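You operate a simulated robot arm through the tools that you are given. There is no shell and no other tool.

The job below is to be done with a simulated robot arm. You get a single attempt, and the scene is never put back.

TASK
Shim the foot until the bubble stands at 0.
Fine: slacken the shim clamp first, each shim right in or right out, clamp tight again.

Only the result counts: the job must be done as asked and must still hold three seconds after the hand-in. Knocking over, shifting, dropping, spilling or breaking anything else fails it.

THE ROBOT
A 7-joint arm with a two-finger parallel gripper, fixed in place. Base frame: the origin is on the floor under the middle of its stand, x ahead of it, y to its left, z up. Units: m, rad, N and s.
It reaches about 1.247 m from its shoulder. Its first joint turns from -2.304 to 2.304 rad. Payload 3.91 kg.
The tool frame sits at the grasp point between the pads (the TCP): z along the fingers, y along the line on which they close. The tips reach 0.03 m beyond it. The gripper opens to 0.11 m. The fingers are 0.02 m wide and 0.01 m thick; the gripper's body (0.048 by 0.112 m) begins 0.055 m behind the TCP.
Orientation is that of the tool frame in the base frame, as a unit quaternion [w, x, y, z]. With the fingers straight down and closing along the base's y, the tool's x points along the base's -x, its y along +y and its z along -z.

THE INTERFACE
- The arm moves only by the tool send_rows. Its argument "plan" is text: rows parted by semicolons, each of 7 numbers parted by spaces: the shift along the base's x, y, z in mm, then the turn, a rotation vector about the base's x, y, z in degrees, then the finger opening in mm, from 0 to 110. In form: tx ty tz ax ay az jaw; .... A call has 1 to 20 rows; each row is the pose to reach, as a shift and turn from the pose commanded when the call began. A row lasts 0.2 s, in which the tool goes at most 0.05 m and 0.15 rad; a call with a longer step from one row to the next is refused whole, and so is a gripper value outside its range. Where a pose cannot be reached the arm comes as near as it can. A force on the tool above 60 N (or 10 N above the force at the start of the call, whichever is more), or a blocked arm, ends the call early, and 0.2 s more pass. The fingers move at their own pace (about 0.108 m/s each) and stop on an object; they squeeze with about 37 N. The grip force told is the motor's: it shows also when the fingers shut on nothing. Time passes only in rows, and 0.2 s behind the last, so rows that repeat a pose let the fingers close. The reply holds the time, the measured pose of the TCP, the force on the tool along the base axes, the opening and the grip force, in the units named above and with some noise, with the torque about the TCP (base axes, N m) and any sound that the robot's microphone picked up, and new pictures: "views" is both (left out), scene, wrist or none.
- Cameras (640 x 400 px; columns grow to the right, rows downward): "scene" is fixed at [0.0516, -0.6531, 1.3681]; the picture's right is [0.84, -0.54, 0.00], its down [-0.19, -0.30, -0.93] and it looks along [0.51, 0.78, -0.36] (base axes); focal length 363 px, centre (320, 200). "wrist" rides on the gripper at [0.072, 0.017, -0.103] in the tool frame; the picture's right is [-0.23, 0.97, 0.00], its down [-0.76, -0.18, -0.62] and it looks along [-0.61, -0.14, 0.78] (tool axes); focal length 222 px, centre (320, 200). There is no depth. A picture from a camera that has moved, and an enlarged one, comes with that camera's place and axes in the base frame and with its lens. The place of the scene camera against the robot may be out by one fixed shift of up to 0.012 m in any direction.
- inspect(camera, box): a new picture of the part [left, top, right, bottom] of that camera's present view, enlarged. It takes no simulated time.
- finish_job(): hands the job in; it is judged then, once.

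Places have to be worked out from the pictures, the camera data and where the tool is seen. Open the gripper and draw the arm clear of the work before you hand the job in, unless the task says otherwise.

The tools are called after "Request:" as name(argument=value, ...) on one line, values as JSON. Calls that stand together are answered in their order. send_rows: Moves the arm, as the interface text tells. Its arguments: {"type":"object","properties":{"plan":{"type":"string"},"views":{"type":"string","enum":["both","scene","wrist","none"]}},"required":["plan"]} The other tools are called the same way: inspect (camera, box) takes an enlarged picture of a part of a camera's view; finish_job () hands the job in.

At the start:

```text
clock: 0.0
tcp_pos: [0.6099, 0.1827, 1.0587]
tool_rot: [0.0, 0.0, 1.0, 0.0]
contact_force: [0.2, -0.3, -0.3]
ft_torque: [-0.01, 0.0, -0.01]
finger_gap: 0.1097
grasp_force: 0.1
```

scene: 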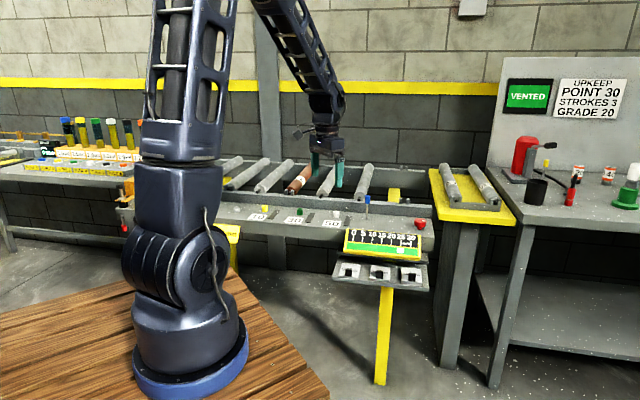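
wrist: 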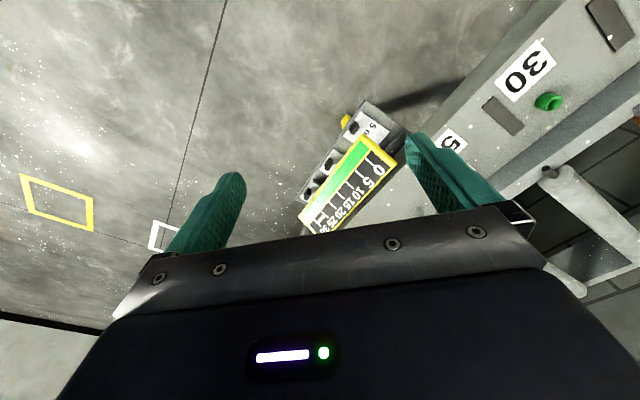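

I start by looking closely at the level gauge, shims and the clamp in both views before moving anything.

Request:
inspect(camera="scene", box=[320, 180, 460, 300])

Request:
inspect(camera="scene", box=[220, 140, 440, 260])

Request:
inspect(camera="wrist", box=[280, 80, 480, 240])

Request:
inspect(camera="scene", box=[0, 90, 160, 210])

Request:
inspect(camera="scene", box=[480, 50, 640, 220])

```text
3.33 times, centred on (390, 240) of scene
camera zoom: at [0.0516, -0.6531, 1.3681], right [0.84, -0.54, 0.0], down [-0.19, -0.3, -0.93], along [0.51, 0.78, -0.36], focal length 1210 px, centre (87, 67)
```

zoom: 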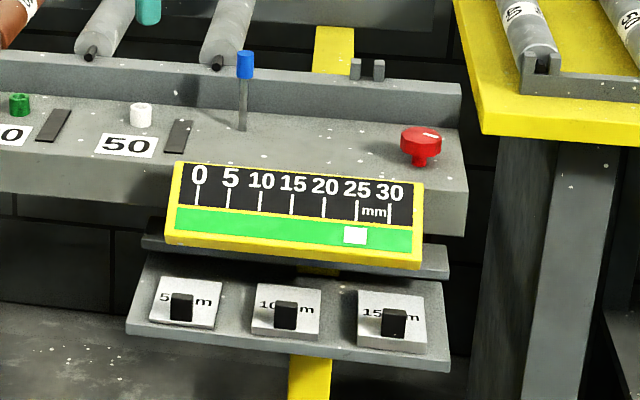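

```text
2.91 times, centred on (330, 200) of scene
camera zoom: at [0.0516, -0.6531, 1.3681], right [0.84, -0.54, 0.0], down [-0.19, -0.3, -0.93], along [0.51, 0.78, -0.36], focal length 1056 px, centre (291, 200)
```

zoom: 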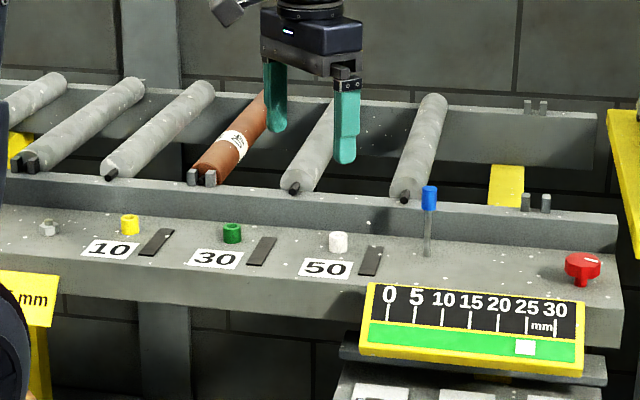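

```text
2.50 times, centred on (380, 160) of wrist
camera zoom: at [0.5379, 0.1996, 1.1631], right [0.23, 0.97, 0.0], down [0.76, -0.18, 0.62], along [0.61, -0.14, -0.78], focal length 555 px, centre (170, 300)
```

zoom: 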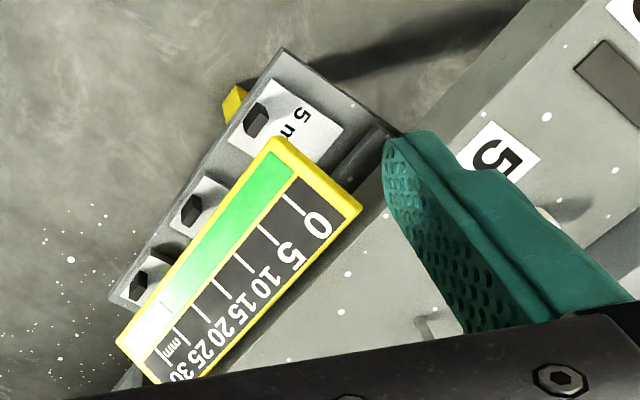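

```text
3.33 times, centred on (80, 150) of scene
camera zoom: at [0.0516, -0.6531, 1.3681], right [0.84, -0.54, 0.0], down [-0.19, -0.3, -0.93], along [0.51, 0.78, -0.36], focal length 1210 px, centre (1120, 367)
```

zoom: 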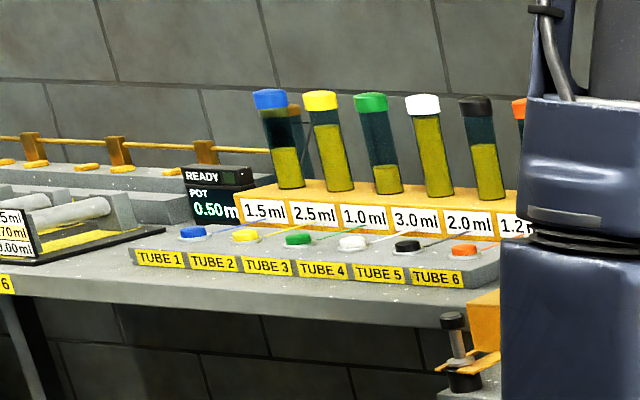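

```text
2.35 times, centred on (560, 135) of scene
camera zoom: at [0.0516, -0.6531, 1.3681], right [0.84, -0.54, 0.0], down [-0.19, -0.3, -0.93], along [0.51, 0.78, -0.36], focal length 854 px, centre (-245, 353)
```

zoom: 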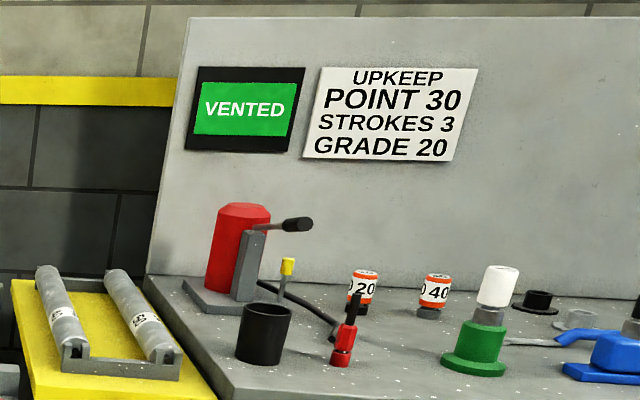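

The bubble stands near 25 mm, and the 5, 10 and 15 mm shims (black knobs) look to be pulled out on the tray. By my estimate the gauge runs from about (0.79, 0.30) to (0.95, 0.09) at z≈0.78. I'll turn the tool about 50° so the wrist camera faces the gauge and tray squarely for a closer look.

Request:
send_rows(plan="10 -15 -5 0 0 7 110; 25 -30 -10 0 0 14 110; 40 -48 -15 0 0 21 110; 55 -65 -22 0 0 28 110; 70 -80 -30 0 0 35 110; 85 -95 -36 0 0 43 110; 100 -109 -42 0 0 50 110; 100 -109 -42 0 0 50 110", views="both")

```text
clock: 1.8
tcp_pos: [0.7094, 0.0736, 1.0171]
tool_rot: [-0.001, -0.423, 0.906, 0.0]
contact_force: [-0.2, -0.5, 0.4]
ft_torque: [-0.02, 0.05, -0.02]
finger_gap: 0.11
grasp_force: 0.0
camera wrist: at [0.651, 0.0288, 1.1213], right [-0.6, 0.8, 0.0], down [0.63, 0.47, 0.62], along [0.5, 0.37, -0.78], focal length 222 px, centre (320, 200)
```

scene: 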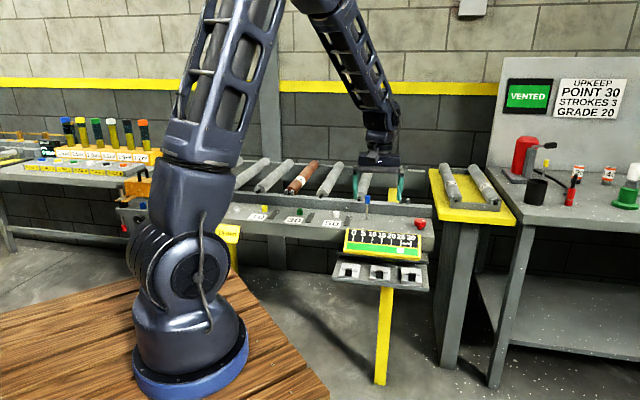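
wrist: 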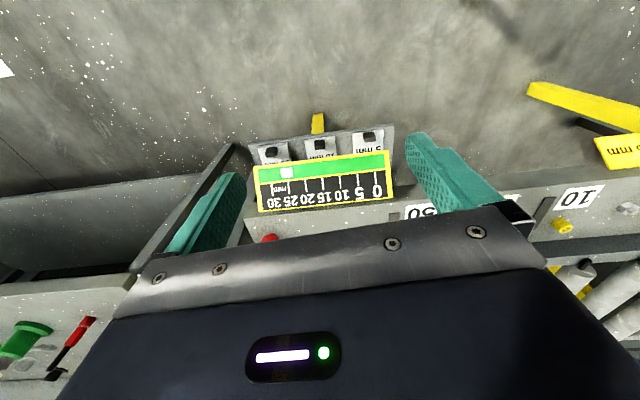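

The picture is inverted here (near side at the top). I zoom on the gauge, the tray, the yellow label on the left and the red knob.

Request:
inspect(camera="wrist", box=[240, 110, 410, 216])

Request:
inspect(camera="wrist", box=[500, 70, 640, 240])

Request:
inspect(camera="scene", box=[180, 190, 280, 290])

Request:
inspect(camera="scene", box=[330, 220, 440, 300])

Request:
inspect(camera="scene", box=[350, 180, 440, 240])

```text
3.76 times, centred on (325, 163) of wrist
camera zoom: at [0.651, 0.0288, 1.1213], right [-0.6, 0.8, 0.0], down [0.63, 0.47, 0.62], along [0.5, 0.37, -0.78], focal length 836 px, centre (301, 339)
```

zoom: 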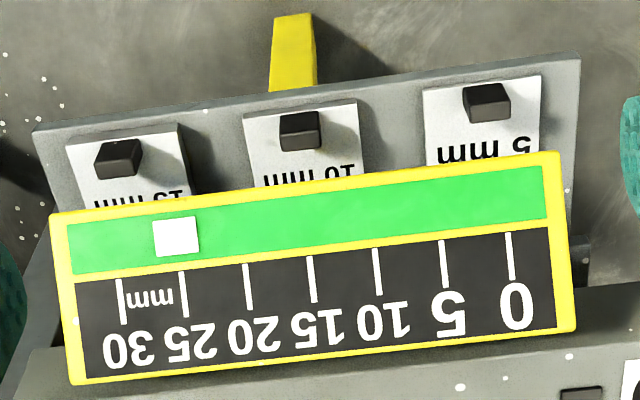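

```text
2.35 times, centred on (570, 155) of wrist
camera zoom: at [0.651, 0.0288, 1.1213], right [-0.6, 0.8, 0.0], down [0.63, 0.47, 0.62], along [0.5, 0.37, -0.78], focal length 523 px, centre (-268, 306)
```

zoom: 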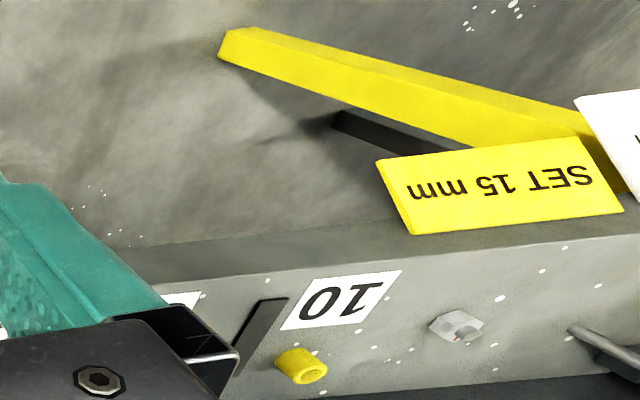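

```text
4.00 times, centred on (230, 240) of scene
camera zoom: at [0.0516, -0.6531, 1.3681], right [0.84, -0.54, 0.0], down [-0.19, -0.3, -0.93], along [0.51, 0.78, -0.36], focal length 1452 px, centre (680, 40)
```

zoom: 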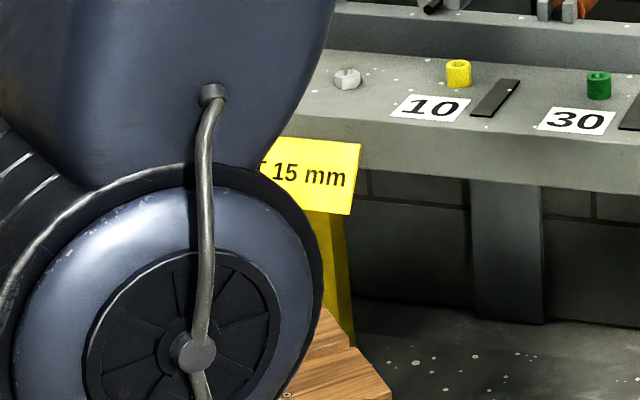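

```text
5.00 times, centred on (385, 260) of scene
camera zoom: at [0.0516, -0.6531, 1.3681], right [0.84, -0.54, 0.0], down [-0.19, -0.3, -0.93], along [0.51, 0.78, -0.36], focal length 1815 px, centre (-5, -100)
```

zoom: 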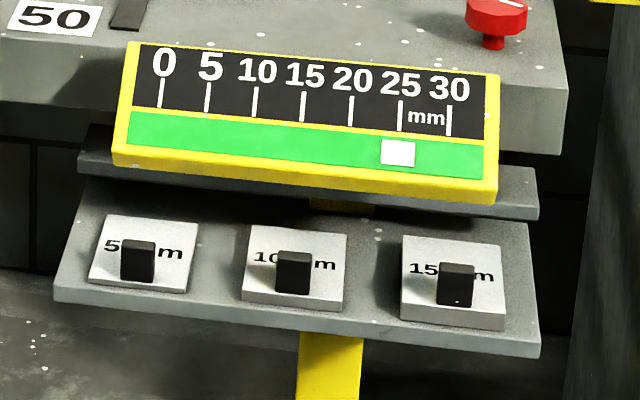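

```text
6.67 times, centred on (395, 210) of scene
camera zoom: at [0.0516, -0.6531, 1.3681], right [0.84, -0.54, 0.0], down [-0.19, -0.3, -0.93], along [0.51, 0.78, -0.36], focal length 2420 px, centre (-180, 133)
```

zoom: 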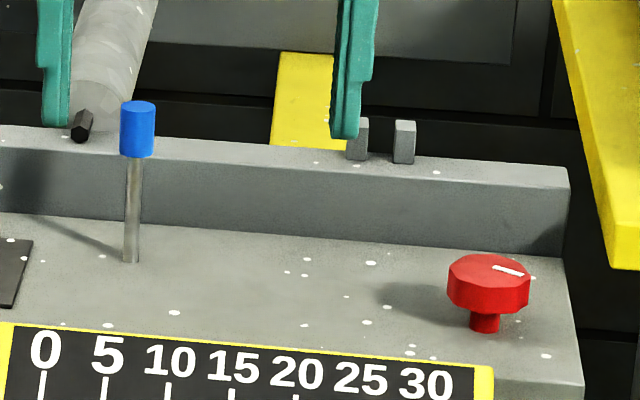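

The bubble sits at about 25, all three shims look fully out, and the red knob with a white pointer on the frame may be the clamp. Before deciding, I check the other parts of the frame (left end, under the gauge, right end) for another clamp.

Request:
inspect(camera="scene", box=[90, 170, 190, 250])

Request:
inspect(camera="wrist", box=[220, 190, 440, 260])

Request:
inspect(camera="scene", box=[400, 160, 540, 260])

Request:
inspect(camera="wrist", box=[0, 250, 160, 400])

```text
5.00 times, centred on (140, 210) of scene
camera zoom: at [0.0516, -0.6531, 1.3681], right [0.84, -0.54, 0.0], down [-0.19, -0.3, -0.93], along [0.51, 0.78, -0.36], focal length 1815 px, centre (1220, 150)
```

zoom: 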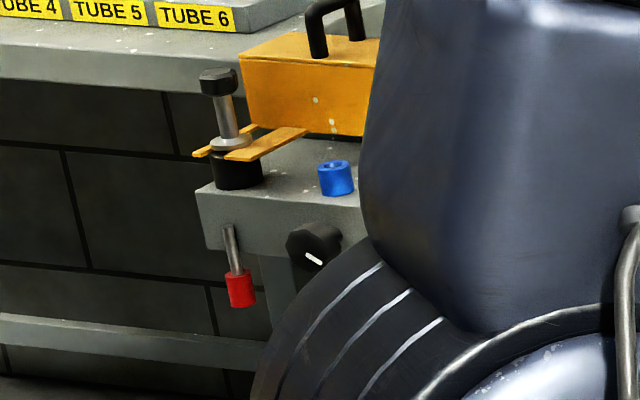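

```text
2.91 times, centred on (330, 225) of wrist
camera zoom: at [0.651, 0.0288, 1.1213], right [-0.6, 0.8, 0.0], down [0.63, 0.47, 0.62], along [0.5, 0.37, -0.78], focal length 646 px, centre (291, 127)
```

zoom: 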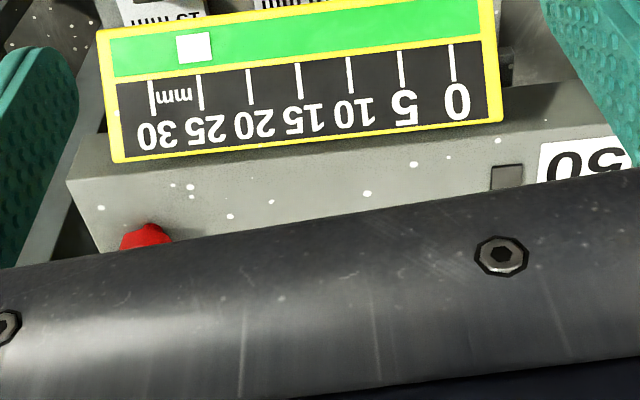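

```text
4.00 times, centred on (470, 210) of scene
camera zoom: at [0.0516, -0.6531, 1.3681], right [0.84, -0.54, 0.0], down [-0.19, -0.3, -0.93], along [0.51, 0.78, -0.36], focal length 1452 px, centre (-280, 160)
```

zoom: 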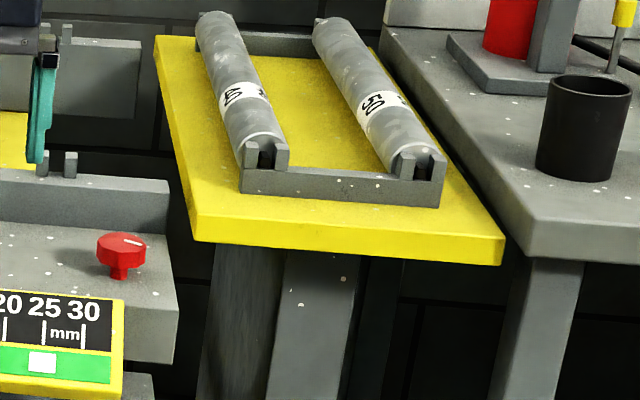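

```text
2.67 times, centred on (80, 325) of wrist
camera zoom: at [0.651, 0.0288, 1.1213], right [-0.6, 0.8, 0.0], down [0.63, 0.47, 0.62], along [0.5, 0.37, -0.78], focal length 592 px, centre (960, -133)
```

zoom: 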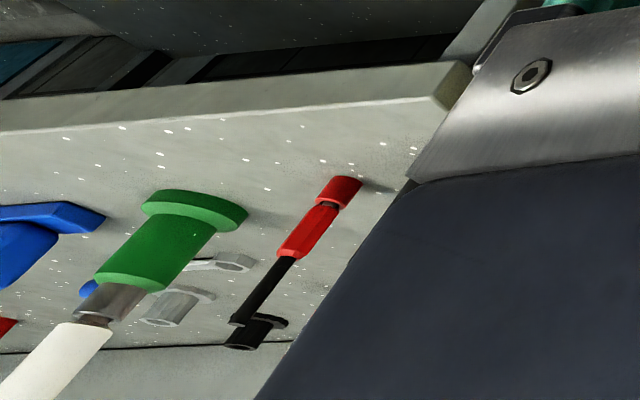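

I estimate the conveyor line at azimuth about -45°, so the push-in direction for the shims is roughly (0.71, 0.70). The red knob is near (1.03, 0.17, 0.79). I'll move above and behind it for a close look at its pointer and the blue lever.

Request:
send_rows(plan="40 1 -8 0 0 0 110; 80 2 -16 0 0 0 110; 120 3 -25 0 0 0 110; 165 4 -35 0 0 0 110; 205 6 -46 0 0 0 110; 205 6 -46 0 0 0 110", views="both")

Request:
inspect(camera="wrist", box=[200, 60, 440, 210])

```text
clock: 3.2
tcp_pos: [0.9149, 0.0777, 0.9704]
tool_rot: [0.0, -0.422, 0.906, -0.001]
contact_force: [-0.4, -0.3, -0.4]
ft_torque: [0.01, 0.01, -0.05]
finger_gap: 0.1101
grasp_force: 0.0
camera wrist: at [0.8551, 0.0339, 1.0748], right [-0.6, 0.8, 0.0], down [0.63, 0.47, 0.62], along [0.5, 0.37, -0.78], focal length 222 px, centre (320, 200)
```

scene: 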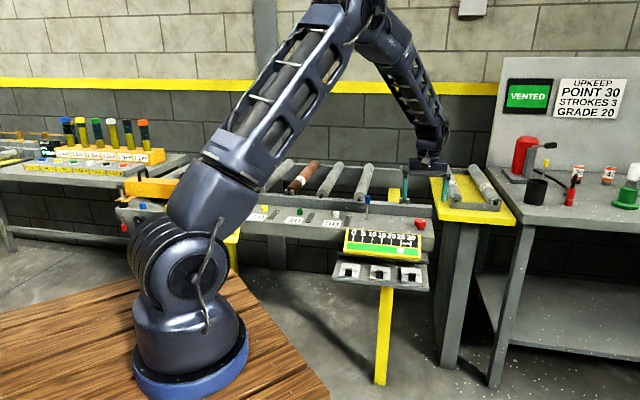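
wrist: 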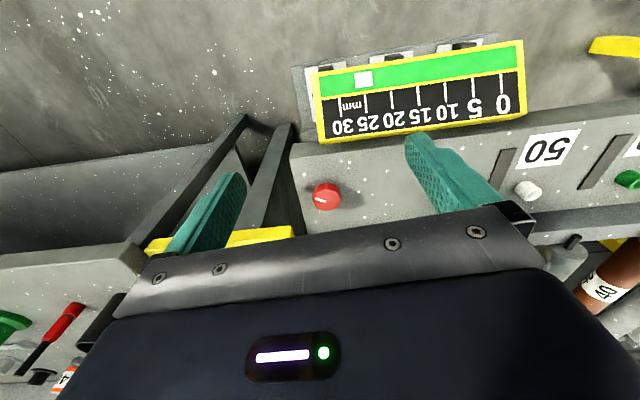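

```text
2.67 times, centred on (320, 135) of wrist
camera zoom: at [0.8551, 0.0339, 1.0748], right [-0.6, 0.8, 0.0], down [0.63, 0.47, 0.62], along [0.5, 0.37, -0.78], focal length 592 px, centre (320, 373)
```

zoom: 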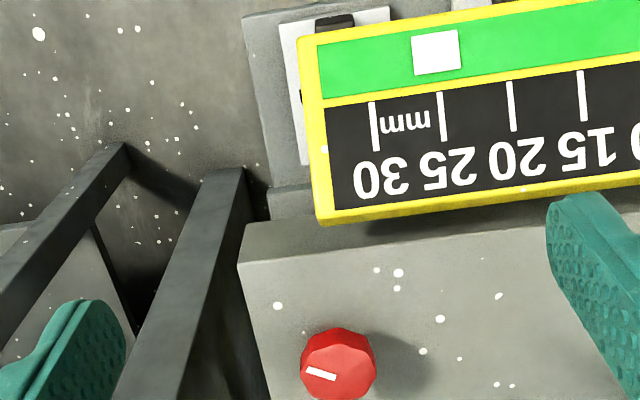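

The knob's top is near (1.006, 0.156, 0.832), about 43 mm across, with the pointer toward about -53°. Next I back off and tilt the tool forward to look at the tray, foot and frame from low in front, to make sure which part is the shim clamp.

Request:
send_rows(plan="-40 -14 0 0 0 0 110; -80 -28 0 0 0 0 110; -120 -42 -10 0 0 0 110; -155 -54 -30 4.2 -5.6 0 110; -190 -66 -60 8.4 -11.2 0 110; -220 -77 -95 12.6 -16.8 0 110; -245 -85 -130 16.7 -22.4 0 110; -255 -88 -160 20.9 -28 0 110; -255 -88 -170 23.9 -32 0 110; -255 -88 -170 23.9 -32 0 110", views="both")

Request:
inspect(camera="wrist", box=[200, 60, 440, 210])

```text
clock: 5.4
tcp_pos: [0.6595, -0.0077, 0.802]
tool_rot: [0.334, -0.398, 0.852, 0.069]
contact_force: [-0.5, -0.5, 0.4]
ft_torque: [0.0, -0.01, 0.01]
finger_gap: 0.1099
grasp_force: 0.1
camera wrist: at [0.5609, -0.0817, 0.8341], right [-0.6, 0.8, 0.0], down [0.16, 0.12, 0.98], along [0.78, 0.59, -0.2], focal length 222 px, centre (320, 200)
```

scene: 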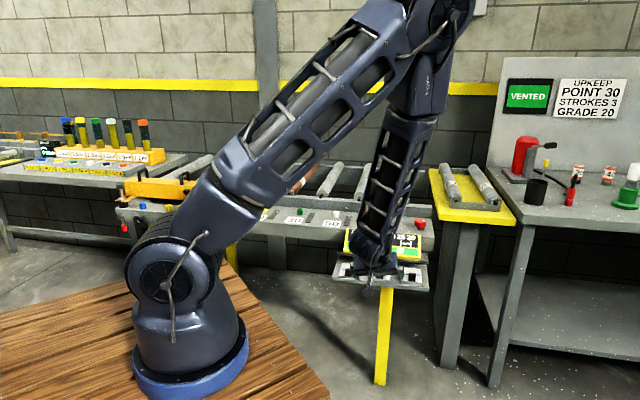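
wrist: 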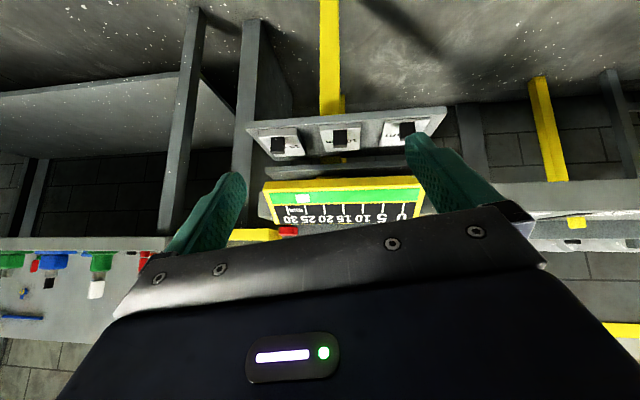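

```text
2.67 times, centred on (320, 135) of wrist
camera zoom: at [0.5609, -0.0817, 0.8341], right [-0.6, 0.8, 0.0], down [0.16, 0.12, 0.98], along [0.78, 0.59, -0.2], focal length 592 px, centre (320, 373)
```

zoom: 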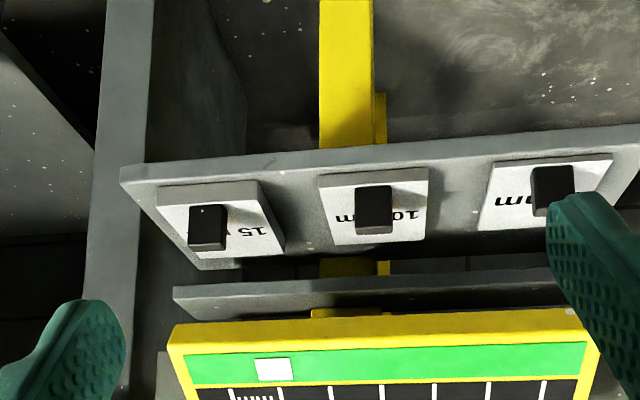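

The knob tops triangulate to roughly (0.823, 0.157, 0.668) for the 10 mm shim and (0.900, 0.081, 0.671) for the 15 mm shim, so the shims lie at exactly -45° and push in along (0.71, 0.71). The gauge overhangs them at z≈0.73, so I need closer pictures of the slots beneath it.

Request:
inspect(camera="wrist", box=[240, 95, 360, 195])

Request:
inspect(camera="wrist", box=[330, 95, 460, 195])

Request:
inspect(camera="wrist", box=[230, 170, 430, 260])

```text
4.00 times, centred on (300, 145) of wrist
camera zoom: at [0.5609, -0.0817, 0.8341], right [-0.6, 0.8, 0.0], down [0.16, 0.12, 0.98], along [0.78, 0.59, -0.2], focal length 888 px, centre (400, 420)
```

zoom: 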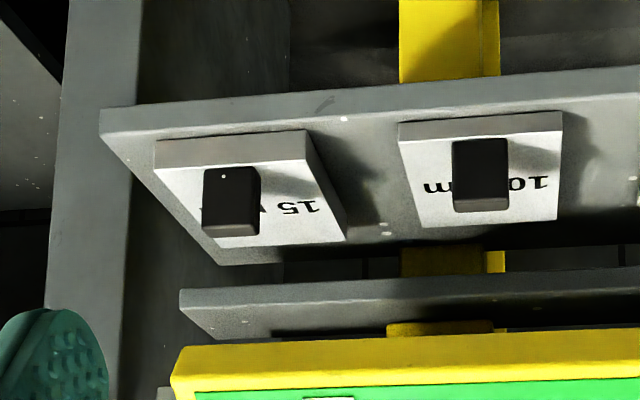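

```text
4.00 times, centred on (395, 145) of wrist
camera zoom: at [0.5609, -0.0817, 0.8341], right [-0.6, 0.8, 0.0], down [0.16, 0.12, 0.98], along [0.78, 0.59, -0.2], focal length 888 px, centre (20, 420)
```

zoom: 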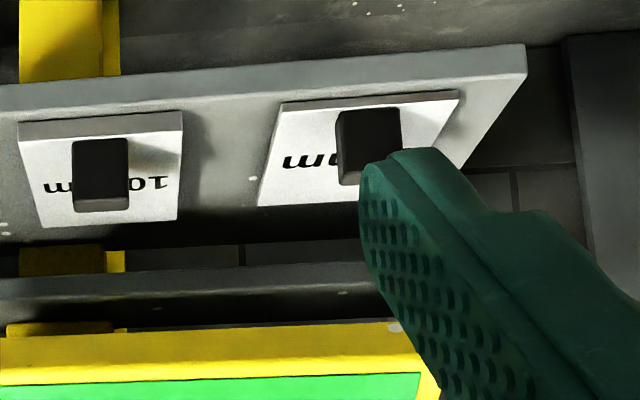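

```text
3.20 times, centred on (330, 215) of wrist
camera zoom: at [0.5609, -0.0817, 0.8341], right [-0.6, 0.8, 0.0], down [0.16, 0.12, 0.98], along [0.78, 0.59, -0.2], focal length 711 px, centre (288, 152)
```

zoom: 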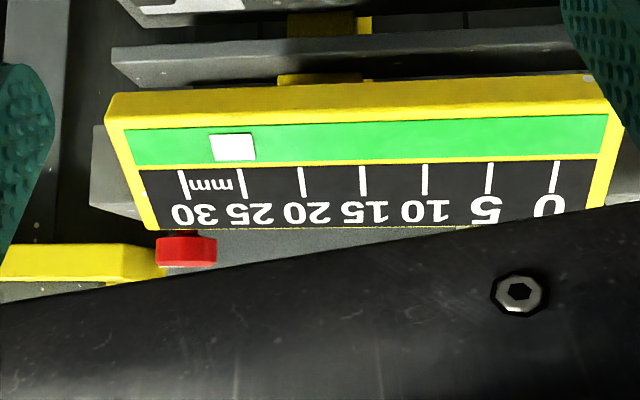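

The tray top is at z≈0.63, and the foot plate above it has its front edge about 85 mm behind the knobs, so there is a slot between them. Two controls are candidates for the clamp, the red knob and the blue-tipped pin, so I go and view the blue pin and frame top closely for labels.

Request:
send_rows(plan="0 10 40 -3.6 4.8 0 110; 0 25 85 -7.2 9.6 0 110; 10 45 125 -10.8 14.4 0 110; 25 75 160 -14.4 19.2 0 110; 45 110 185 -18 24 0 110; 65 145 205 -21.5 28.8 0 110; 85 180 218 -23.9 32 0 110; 105 220 218 -23.9 32 0 110; 125 252 218 -23.9 32 0 110; 125 252 218 -23.9 32 0 110", views="both")

Request:
inspect(camera="wrist", box=[200, 90, 440, 230])

```text
clock: 7.6
tcp_pos: [0.7855, 0.2457, 1.0193]
tool_rot: [0.0, -0.422, 0.907, 0.0]
contact_force: [-0.9, -0.3, -0.2]
ft_torque: [0.0, -0.01, 0.01]
finger_gap: 0.1099
grasp_force: 0.1
camera wrist: at [0.7265, 0.1996, 1.1235], right [-0.6, 0.8, 0.0], down [0.63, 0.47, 0.62], along [0.5, 0.37, -0.78], focal length 222 px, centre (320, 200)
```

scene: 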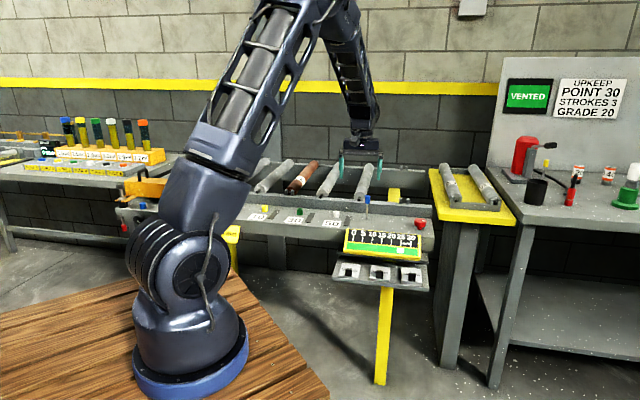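
wrist: 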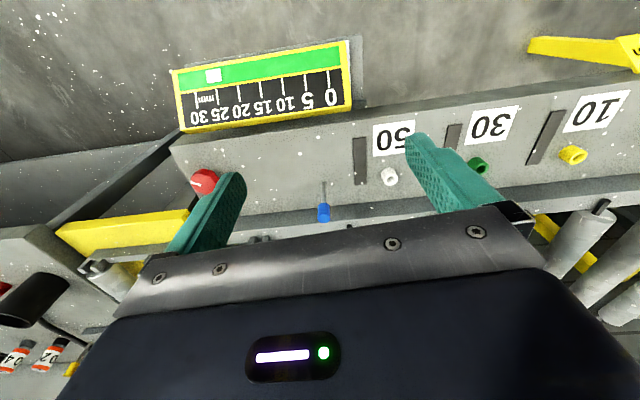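

```text
2.67 times, centred on (320, 160) of wrist
camera zoom: at [0.7265, 0.1996, 1.1235], right [-0.6, 0.8, 0.0], down [0.63, 0.47, 0.62], along [0.5, 0.37, -0.78], focal length 592 px, centre (320, 307)
```

zoom: 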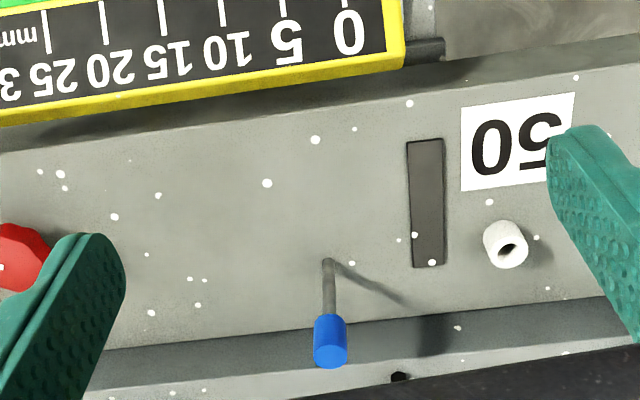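

The blue-tipped rod stands straight out of the frame with no slot or label, while the red one is a knurled hand-knob on a screw stem right above the foot. To rule out a clamp at the far left end (black knob, red-tipped lever), I swing over for one look there.

Request:
send_rows(plan="-35 26 -3 1.2 -0.7 2.1 110; -70 52 -6 2.3 -1.4 4.3 110; -105 78 -9 3.5 -2.1 6.4 110; -139 104 -12 4.6 -2.9 8.5 110; -174 131 -15 5.8 -3.6 10.6 110; -209 157 -18 6.9 -4.3 12.8 110; -244 183 -21 8.1 -5 14.9 110; -279 209 -24 9.2 -5.7 17 110; -314 235 -27 10.4 -6.4 19.1 110; -349 261 -30 11.6 -7.1 21.3 110; -383 287 -32 12.7 -7.8 23.4 110; -418 313 -35 13.9 -8.6 25.5 110; -453 339 -38 15 -9.3 27.6 110; -488 365 -41 16.2 -10 29.8 110; -523 392 -44 17.3 -10.7 31.9 110; -558 418 -47 18.5 -11.4 34 110; -592 444 -50 19.6 -12.1 36.1 110; -627 470 -53 20.8 -12.8 38.3 110; -662 496 -56 21.9 -13.5 40.4 110; -697 522 -59 23.1 -14.25 42.5 110", views="both")

```text
clock: 11.8
tcp_pos: [0.0882, 0.7669, 0.9601]
tool_rot: [-0.192, 0.707, -0.669, -0.126]
contact_force: [0.6, -0.2, 0.7]
ft_torque: [-0.01, 0.06, 0.04]
finger_gap: 0.11
grasp_force: 0.2
camera wrist: at [0.0693, 0.655, 1.0208], right [-0.98, 0.17, 0.0], down [0.07, 0.42, 0.91], along [0.16, 0.89, -0.42], focal length 222 px, centre (320, 200)
```

scene: 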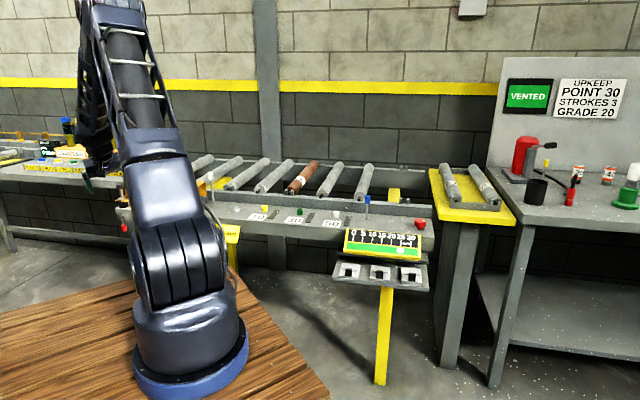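
wrist: 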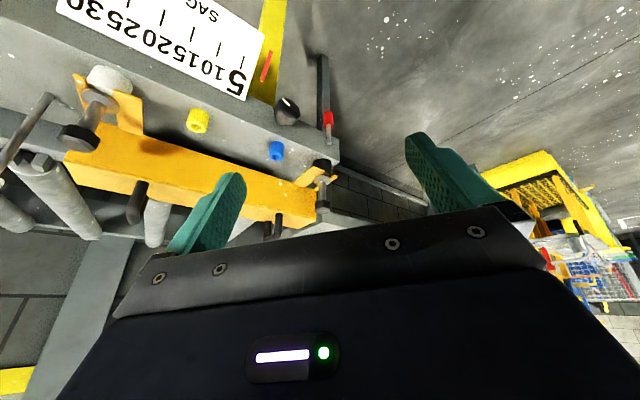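

Request:
inspect(camera="wrist", box=[40, 0, 360, 210])

Request:
inspect(camera="wrist", box=[220, 30, 360, 200])

Request:
inspect(camera="scene", box=[330, 180, 450, 300])

```text
1.90 times, centred on (200, 105) of wrist
camera zoom: at [0.0693, 0.655, 1.0208], right [-0.98, 0.17, 0.0], down [0.07, 0.42, 0.91], along [0.16, 0.89, -0.42], focal length 423 px, centre (549, 381)
```

zoom: 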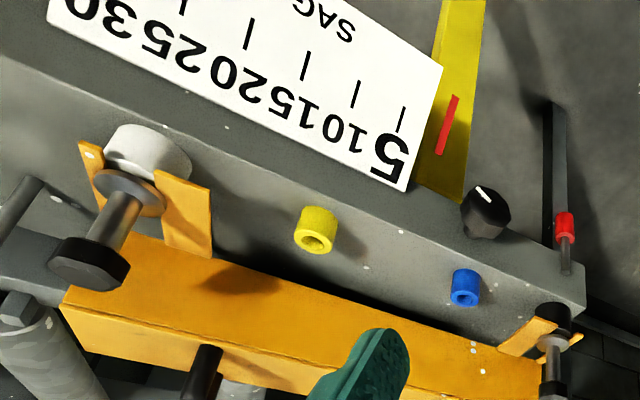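

```text
2.35 times, centred on (290, 115) of wrist
camera zoom: at [0.0693, 0.655, 1.0208], right [-0.98, 0.17, 0.0], down [0.07, 0.42, 0.91], along [0.16, 0.89, -0.42], focal length 523 px, centre (391, 400)
```

zoom: 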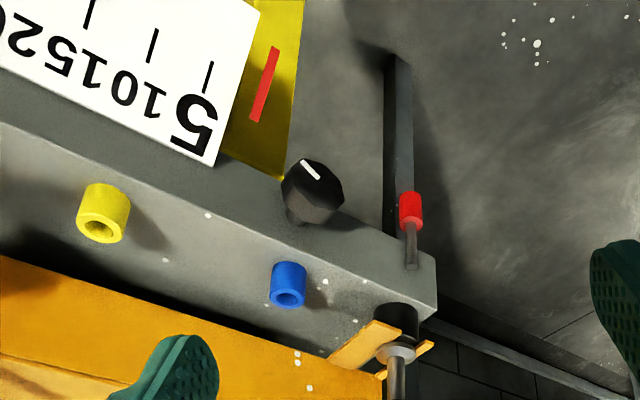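

```text
3.33 times, centred on (390, 240) of scene
camera zoom: at [0.0516, -0.6531, 1.3681], right [0.84, -0.54, 0.0], down [-0.19, -0.3, -0.93], along [0.51, 0.78, -0.36], focal length 1210 px, centre (87, 67)
```

zoom: 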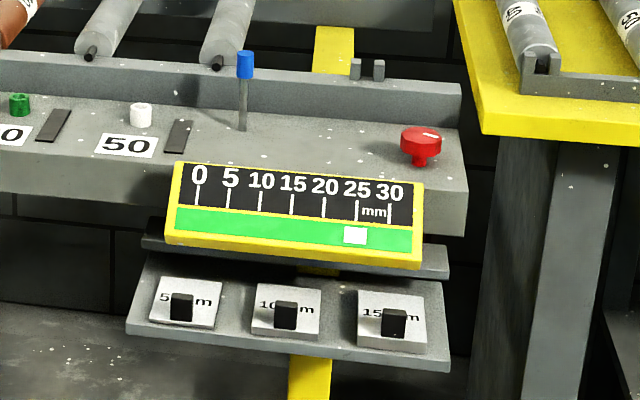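

At the left end there is only a chain SAG gauge with its own black adjuster knob, a red lever, and a bolted guard, so nothing there belongs to the foot. I go back toward the red hand-knob above the foot to grip it.

Request:
send_rows(plan="37 -31 0 -1.2 0.7 -2.1 110; 74 -62 0 -2.3 1.4 -4.3 110; 111 -93 0 -3.5 2.1 -6.4 110; 148 -123 0 -4.6 2.9 -8.5 110; 186 -154 0 -5.8 3.6 -10.6 110; 223 -185 0 -6.9 4.3 -12.8 110; 260 -216 0 -8.1 5 -14.9 110; 297 -247 0 -9.2 5.7 -17 110; 334 -278 0 -10.4 6.4 -19.1 110; 371 -309 0 -11.6 7.1 -21.3 110; 408 -339 0 -12.7 7.8 -23.4 110; 445 -370 0 -13.9 8.6 -25.5 110; 482 -401 0 -15 9.3 -27.6 110; 519 -432 0 -16.2 10 -29.8 110; 557 -463 0 -17.3 10.7 -31.9 110; 594 -494 0 -18.5 11.4 -34 110; 631 -524 0 -19.6 12.1 -36.1 110; 668 -555 0 -20.8 12.8 -38.3 110; 705 -586 0 -21.9 13.5 -40.4 110; 742 -617 0 -23.1 14.25 -42.5 110", views="wrist")

```text
clock: 16.0
tcp_pos: [0.8282, 0.1504, 0.9564]
tool_rot: [0.0, -0.422, 0.906, 0.0]
contact_force: [0.3, 0.4, 0.1]
ft_torque: [-0.06, -0.03, 0.01]
finger_gap: 0.1099
grasp_force: 0.0
camera wrist: at [0.7691, 0.1061, 1.0609], right [-0.6, 0.8, 0.0], down [0.63, 0.47, 0.62], along [0.5, 0.37, -0.78], focal length 222 px, centre (320, 200)
```

wrist: 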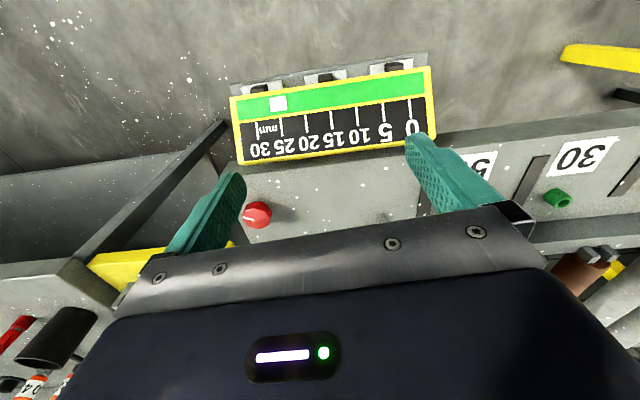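

I move closer so that the knob is centred between the fingers in the picture, still about 5 cm above it.

Request:
send_rows(plan="38 -17 -12 0 0 0 110; 75 -34 -24 0 0 0 110; 112 -50 -36 0 0 0 110; 112 -50 -36 0 0 0 110", views="wrist")

Request:
inspect(camera="wrist", box=[260, 130, 380, 240])

```text
clock: 17.0
tcp_pos: [0.9425, 0.102, 0.9231]
tool_rot: [0.0, -0.423, 0.906, 0.0]
contact_force: [-0.6, -0.2, 0.1]
ft_torque: [0.03, 0.04, 0.02]
finger_gap: 0.1103
grasp_force: 0.1
camera wrist: at [0.8822, 0.0568, 1.0278], right [-0.6, 0.8, 0.0], down [0.63, 0.47, 0.62], along [0.5, 0.37, -0.78], focal length 222 px, centre (320, 200)
```

wrist: 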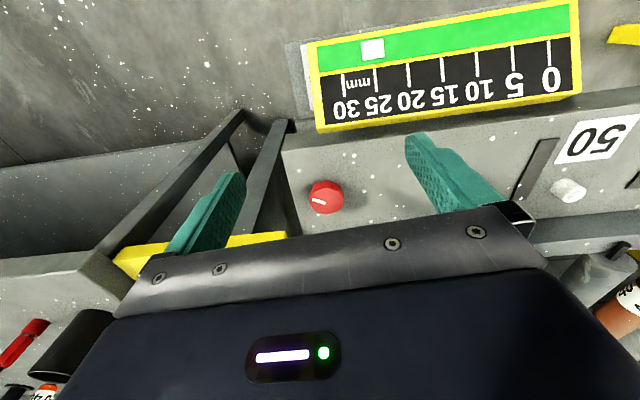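

```text
3.64 times, centred on (320, 185) of wrist
camera zoom: at [0.8822, 0.0568, 1.0278], right [-0.6, 0.8, 0.0], down [0.63, 0.47, 0.62], along [0.5, 0.37, -0.78], focal length 808 px, centre (320, 254)
```

zoom: 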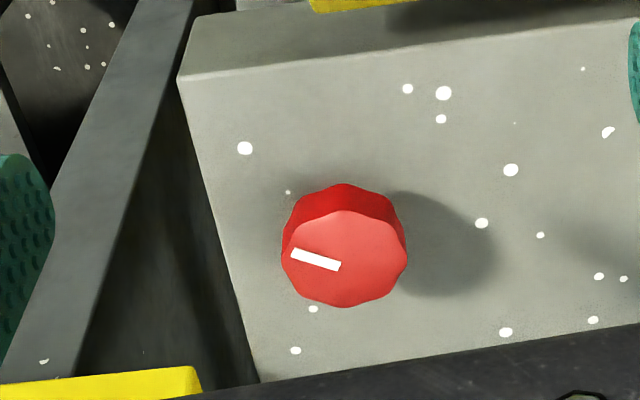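

The knob has lobes and its white pointer now points toward the outer end of the frame. I raise the tool 150 mm to get a second accurate ray and triangulate the knob and frame heights from the wrist camera alone.

Request:
send_rows(plan="0 0 48 0 0 0 110; 0 0 96 0 0 0 110; 0 0 144 0 0 0 110; 0 0 150 0 0 0 110; 0 0 150 0 0 0 110", views="wrist")

Request:
inspect(camera="wrist", box=[250, 70, 370, 180])

```text
clock: 18.2
tcp_pos: [0.9417, 0.0995, 1.0743]
tool_rot: [-0.001, -0.422, 0.906, 0.0]
contact_force: [0.2, 0.2, 0.7]
ft_torque: [-0.03, -0.02, 0.0]
finger_gap: 0.1103
grasp_force: 0.0
camera wrist: at [0.8824, 0.0552, 1.1787], right [-0.6, 0.8, 0.0], down [0.63, 0.47, 0.62], along [0.5, 0.37, -0.78], focal length 222 px, centre (320, 200)
```

wrist: 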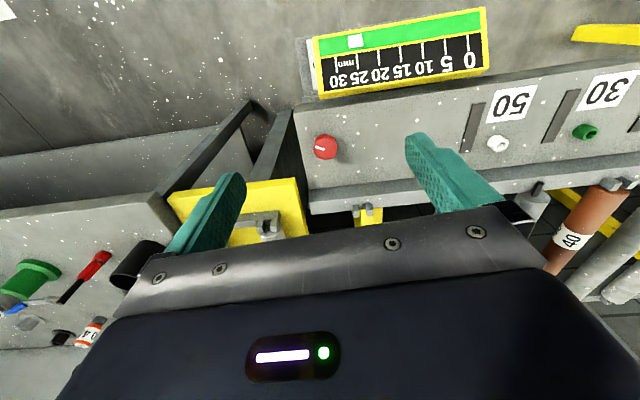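

```text
3.64 times, centred on (310, 125) of wrist
camera zoom: at [0.8824, 0.0552, 1.1787], right [-0.6, 0.8, 0.0], down [0.63, 0.47, 0.62], along [0.5, 0.37, -0.78], focal length 808 px, centre (356, 473)
```

zoom: 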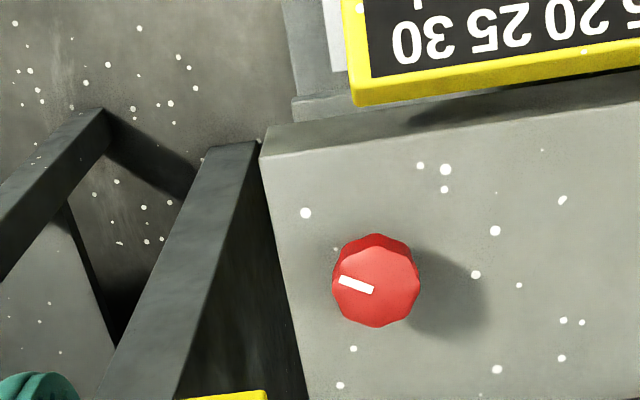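

From the wrist views alone, the knob's top centre is (1.018, 0.169, 0.810), it is 43.5 mm across, and the frame top is at about 0.78. I centre the tool 90 mm above it, turn to yaw about -40° so there is room to unscrew counter-clockwise, and part-close to 80 mm.

Request:
send_rows(plan="7 6 0 0 0 -7.5 110; 14 12 0 0 0 -15 110; 21 18 -10 0 0 -22.5 105; 28 25 -25 0 0 -30 100; 35 32 -40 0 0 -37.5 95; 42 38 -60 0 0 -45 90; 49 44 -80 0 0 -52.5 85; 56 50 -100 0 0 -60 80; 63 57 -120 0 0 -67.5 80; 70 63 -140 0 0 -75 80; 76 69 -160 0 0 -82.5 80; 76 69 -174 0 0 -90 80; 76 69 -174 0 0 -90 80; 76 69 -174 0 0 -90 80", views="both")

```text
clock: 21.2
tcp_pos: [1.0187, 0.1676, 0.8993]
tool_rot: [-0.001, 0.342, 0.94, 0.0]
contact_force: [-0.4, 0.0, 0.3]
ft_torque: [0.0, 0.0, -0.02]
finger_gap: 0.0799
grasp_force: 0.1
camera wrist: at [0.974, 0.2274, 1.0035], right [0.8, 0.6, 0.0], down [0.47, -0.63, 0.62], along [0.37, -0.5, -0.78], focal length 222 px, centre (320, 200)
```

scene: 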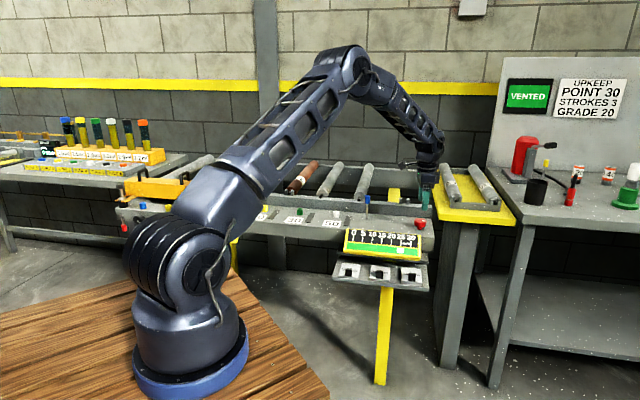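
wrist: 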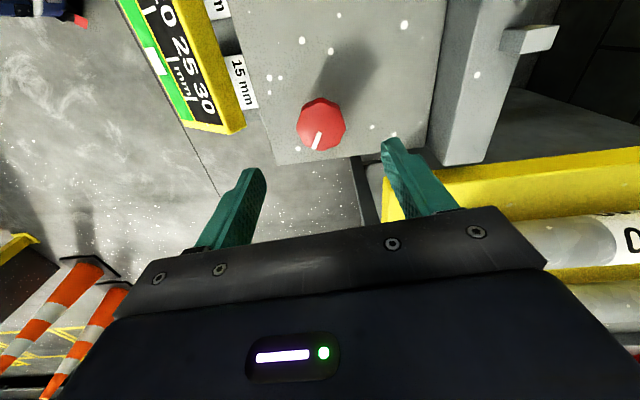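

The knob appears where predicted. I zoom to verify the centring before going down.

Request:
inspect(camera="wrist", box=[260, 70, 380, 180])

```text
3.64 times, centred on (320, 125) of wrist
camera zoom: at [0.974, 0.2274, 1.0035], right [0.8, 0.6, 0.0], down [0.47, -0.63, 0.62], along [0.37, -0.5, -0.78], focal length 808 px, centre (320, 473)
```

zoom: 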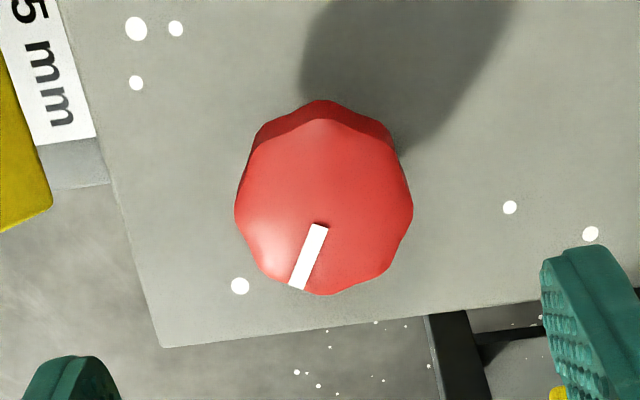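

Centring is within 2 mm (knob at about (1.0175, 0.1695)). I correct and lower the open fingers around the knob so that the tips stop about 8 mm above the frame.

Request:
send_rows(plan="-1 2 -25 0 0 0 80; -1 2 -50 0 0 0 80; -1 2 -70 0 0 0 80; -1 2 -82 0 0 0 80; -1 2 -82 0 0 0 80", views="both")

Request:
inspect(camera="wrist", box=[220, 60, 420, 220])

Request:
inspect(camera="scene", box=[380, 170, 460, 240])

```text
clock: 22.4
tcp_pos: [1.0162, 0.1708, 0.8181]
tool_rot: [0.0, 0.342, 0.94, 0.0]
contact_force: [1.0, 0.4, 0.5]
ft_torque: [-0.03, 0.01, -0.02]
finger_gap: 0.08
grasp_force: 0.0
camera wrist: at [0.9725, 0.2293, 0.9221], right [0.8, 0.6, 0.0], down [0.47, -0.63, 0.62], along [0.37, -0.5, -0.78], focal length 222 px, centre (320, 200)
```

scene: 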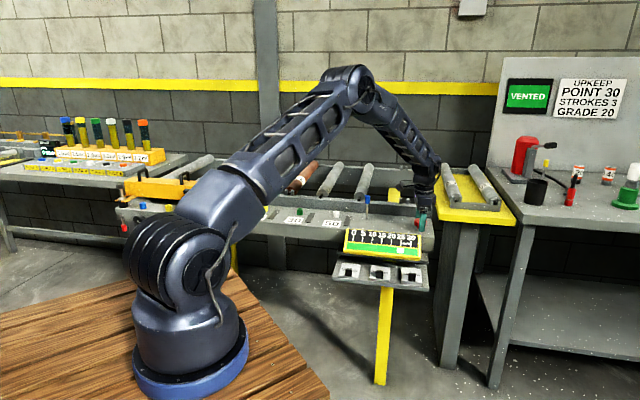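
wrist: 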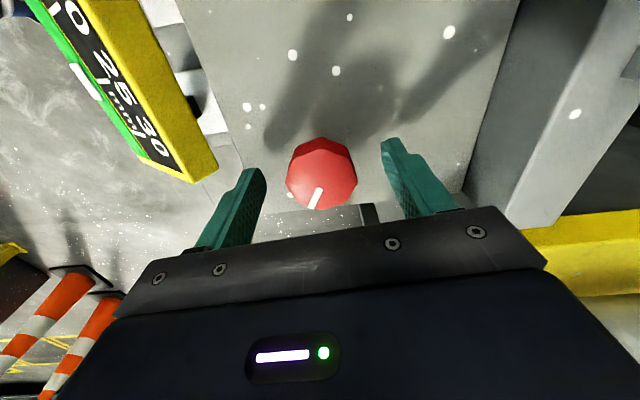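

```text
2.50 times, centred on (320, 140) of wrist
camera zoom: at [0.9725, 0.2293, 0.9221], right [0.8, 0.6, 0.0], down [0.47, -0.63, 0.62], along [0.37, -0.5, -0.78], focal length 555 px, centre (320, 350)
```

zoom: 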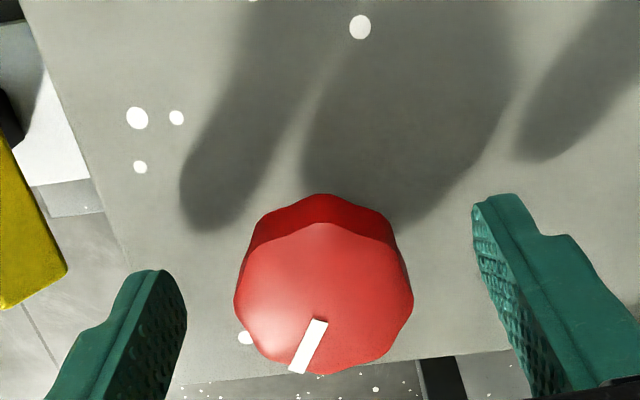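

```text
5.71 times, centred on (420, 205) of scene
camera zoom: at [0.0516, -0.6531, 1.3681], right [0.84, -0.54, 0.0], down [-0.19, -0.3, -0.93], along [0.51, 0.78, -0.36], focal length 2074 px, centre (-251, 171)
```

zoom: 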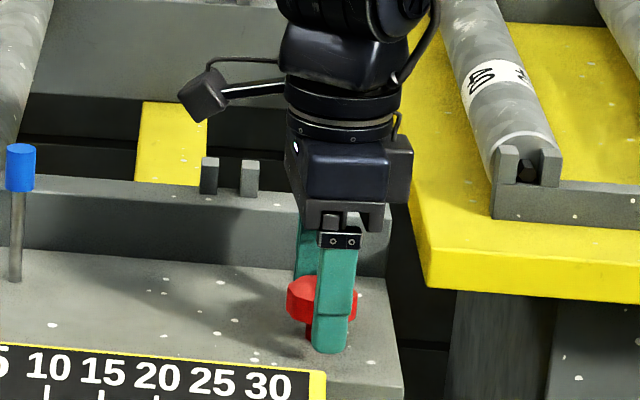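

The fingers straddle the knob evenly and clear of the frame. Now I close on it and watch grip and forces.

Request:
send_rows(plan="0 0 0 0 0 0 30; 0 0 0 0 0 0 30; 0 0 0 0 0 0 30; 0 0 0 0 0 0 30", views="wrist")

```text
clock: 23.4
tcp_pos: [1.0164, 0.1699, 0.8181]
tool_rot: [-0.001, 0.342, 0.94, 0.0]
contact_force: [8.4, 5.3, -2.8]
ft_torque: [0.18, -0.38, 0.04]
finger_gap: 0.0436
grasp_force: 45.0
camera wrist: at [0.9728, 0.2297, 0.9222], right [0.8, 0.6, 0.0], down [0.47, -0.63, 0.62], along [0.37, -0.5, -0.78], focal length 222 px, centre (320, 200)
```

wrist: 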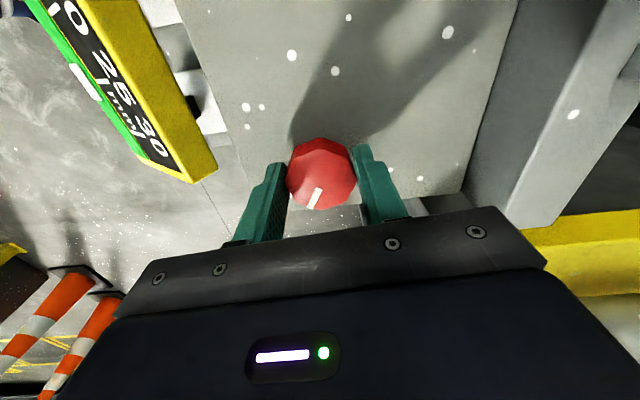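

It's gripped at 43.6 mm with a small side load, which I relax by shifting 1 mm. Then I try a small 12° counter-clockwise turn and look at the torque and sound.

Request:
send_rows(plan="0.6 0.6 0 0 0 2 30; 0.6 0.6 0 0 0 4 30; 0.6 0.6 0 0 0 8 30; 0.6 0.6 0 0 0 12 30", views="wrist")

Request:
inspect(camera="wrist", box=[260, 110, 380, 220])

```text
clock: 24.4
tcp_pos: [1.0176, 0.1689, 0.8163]
tool_rot: [0.0, 0.241, 0.97, 0.0]
contact_force: [-12.1, -2.2, 5.6]
ft_torque: [0.19, 0.23, -0.02]
finger_gap: 0.0435
grasp_force: 45.2
camera wrist: at [0.9614, 0.219, 0.9222], right [0.66, 0.75, 0.0], down [0.59, -0.51, 0.62], along [0.47, -0.41, -0.78], focal length 222 px, centre (320, 200)
```

wrist: 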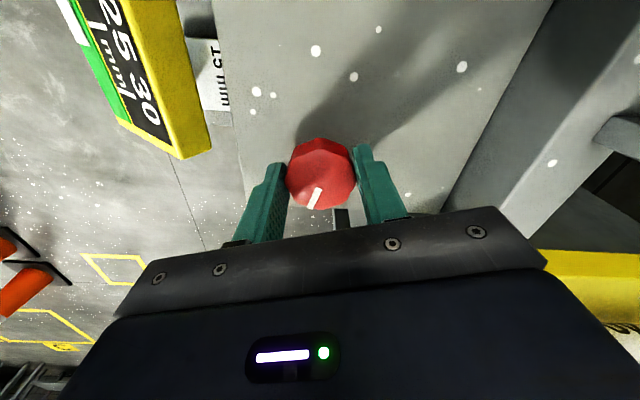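

```text
3.64 times, centred on (320, 165) of wrist
camera zoom: at [0.9614, 0.219, 0.9222], right [0.66, 0.75, 0.0], down [0.59, -0.51, 0.62], along [0.47, -0.41, -0.78], focal length 808 px, centre (320, 327)
```

zoom: 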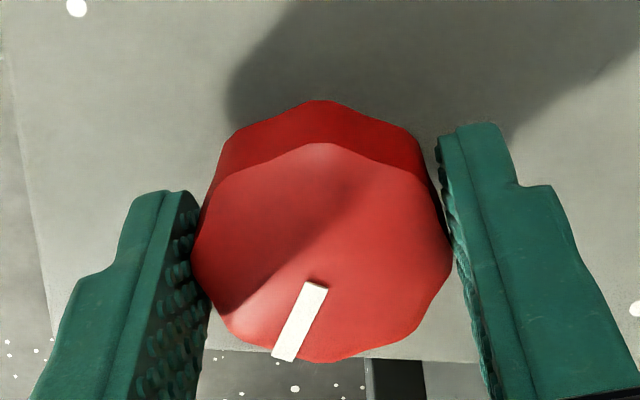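

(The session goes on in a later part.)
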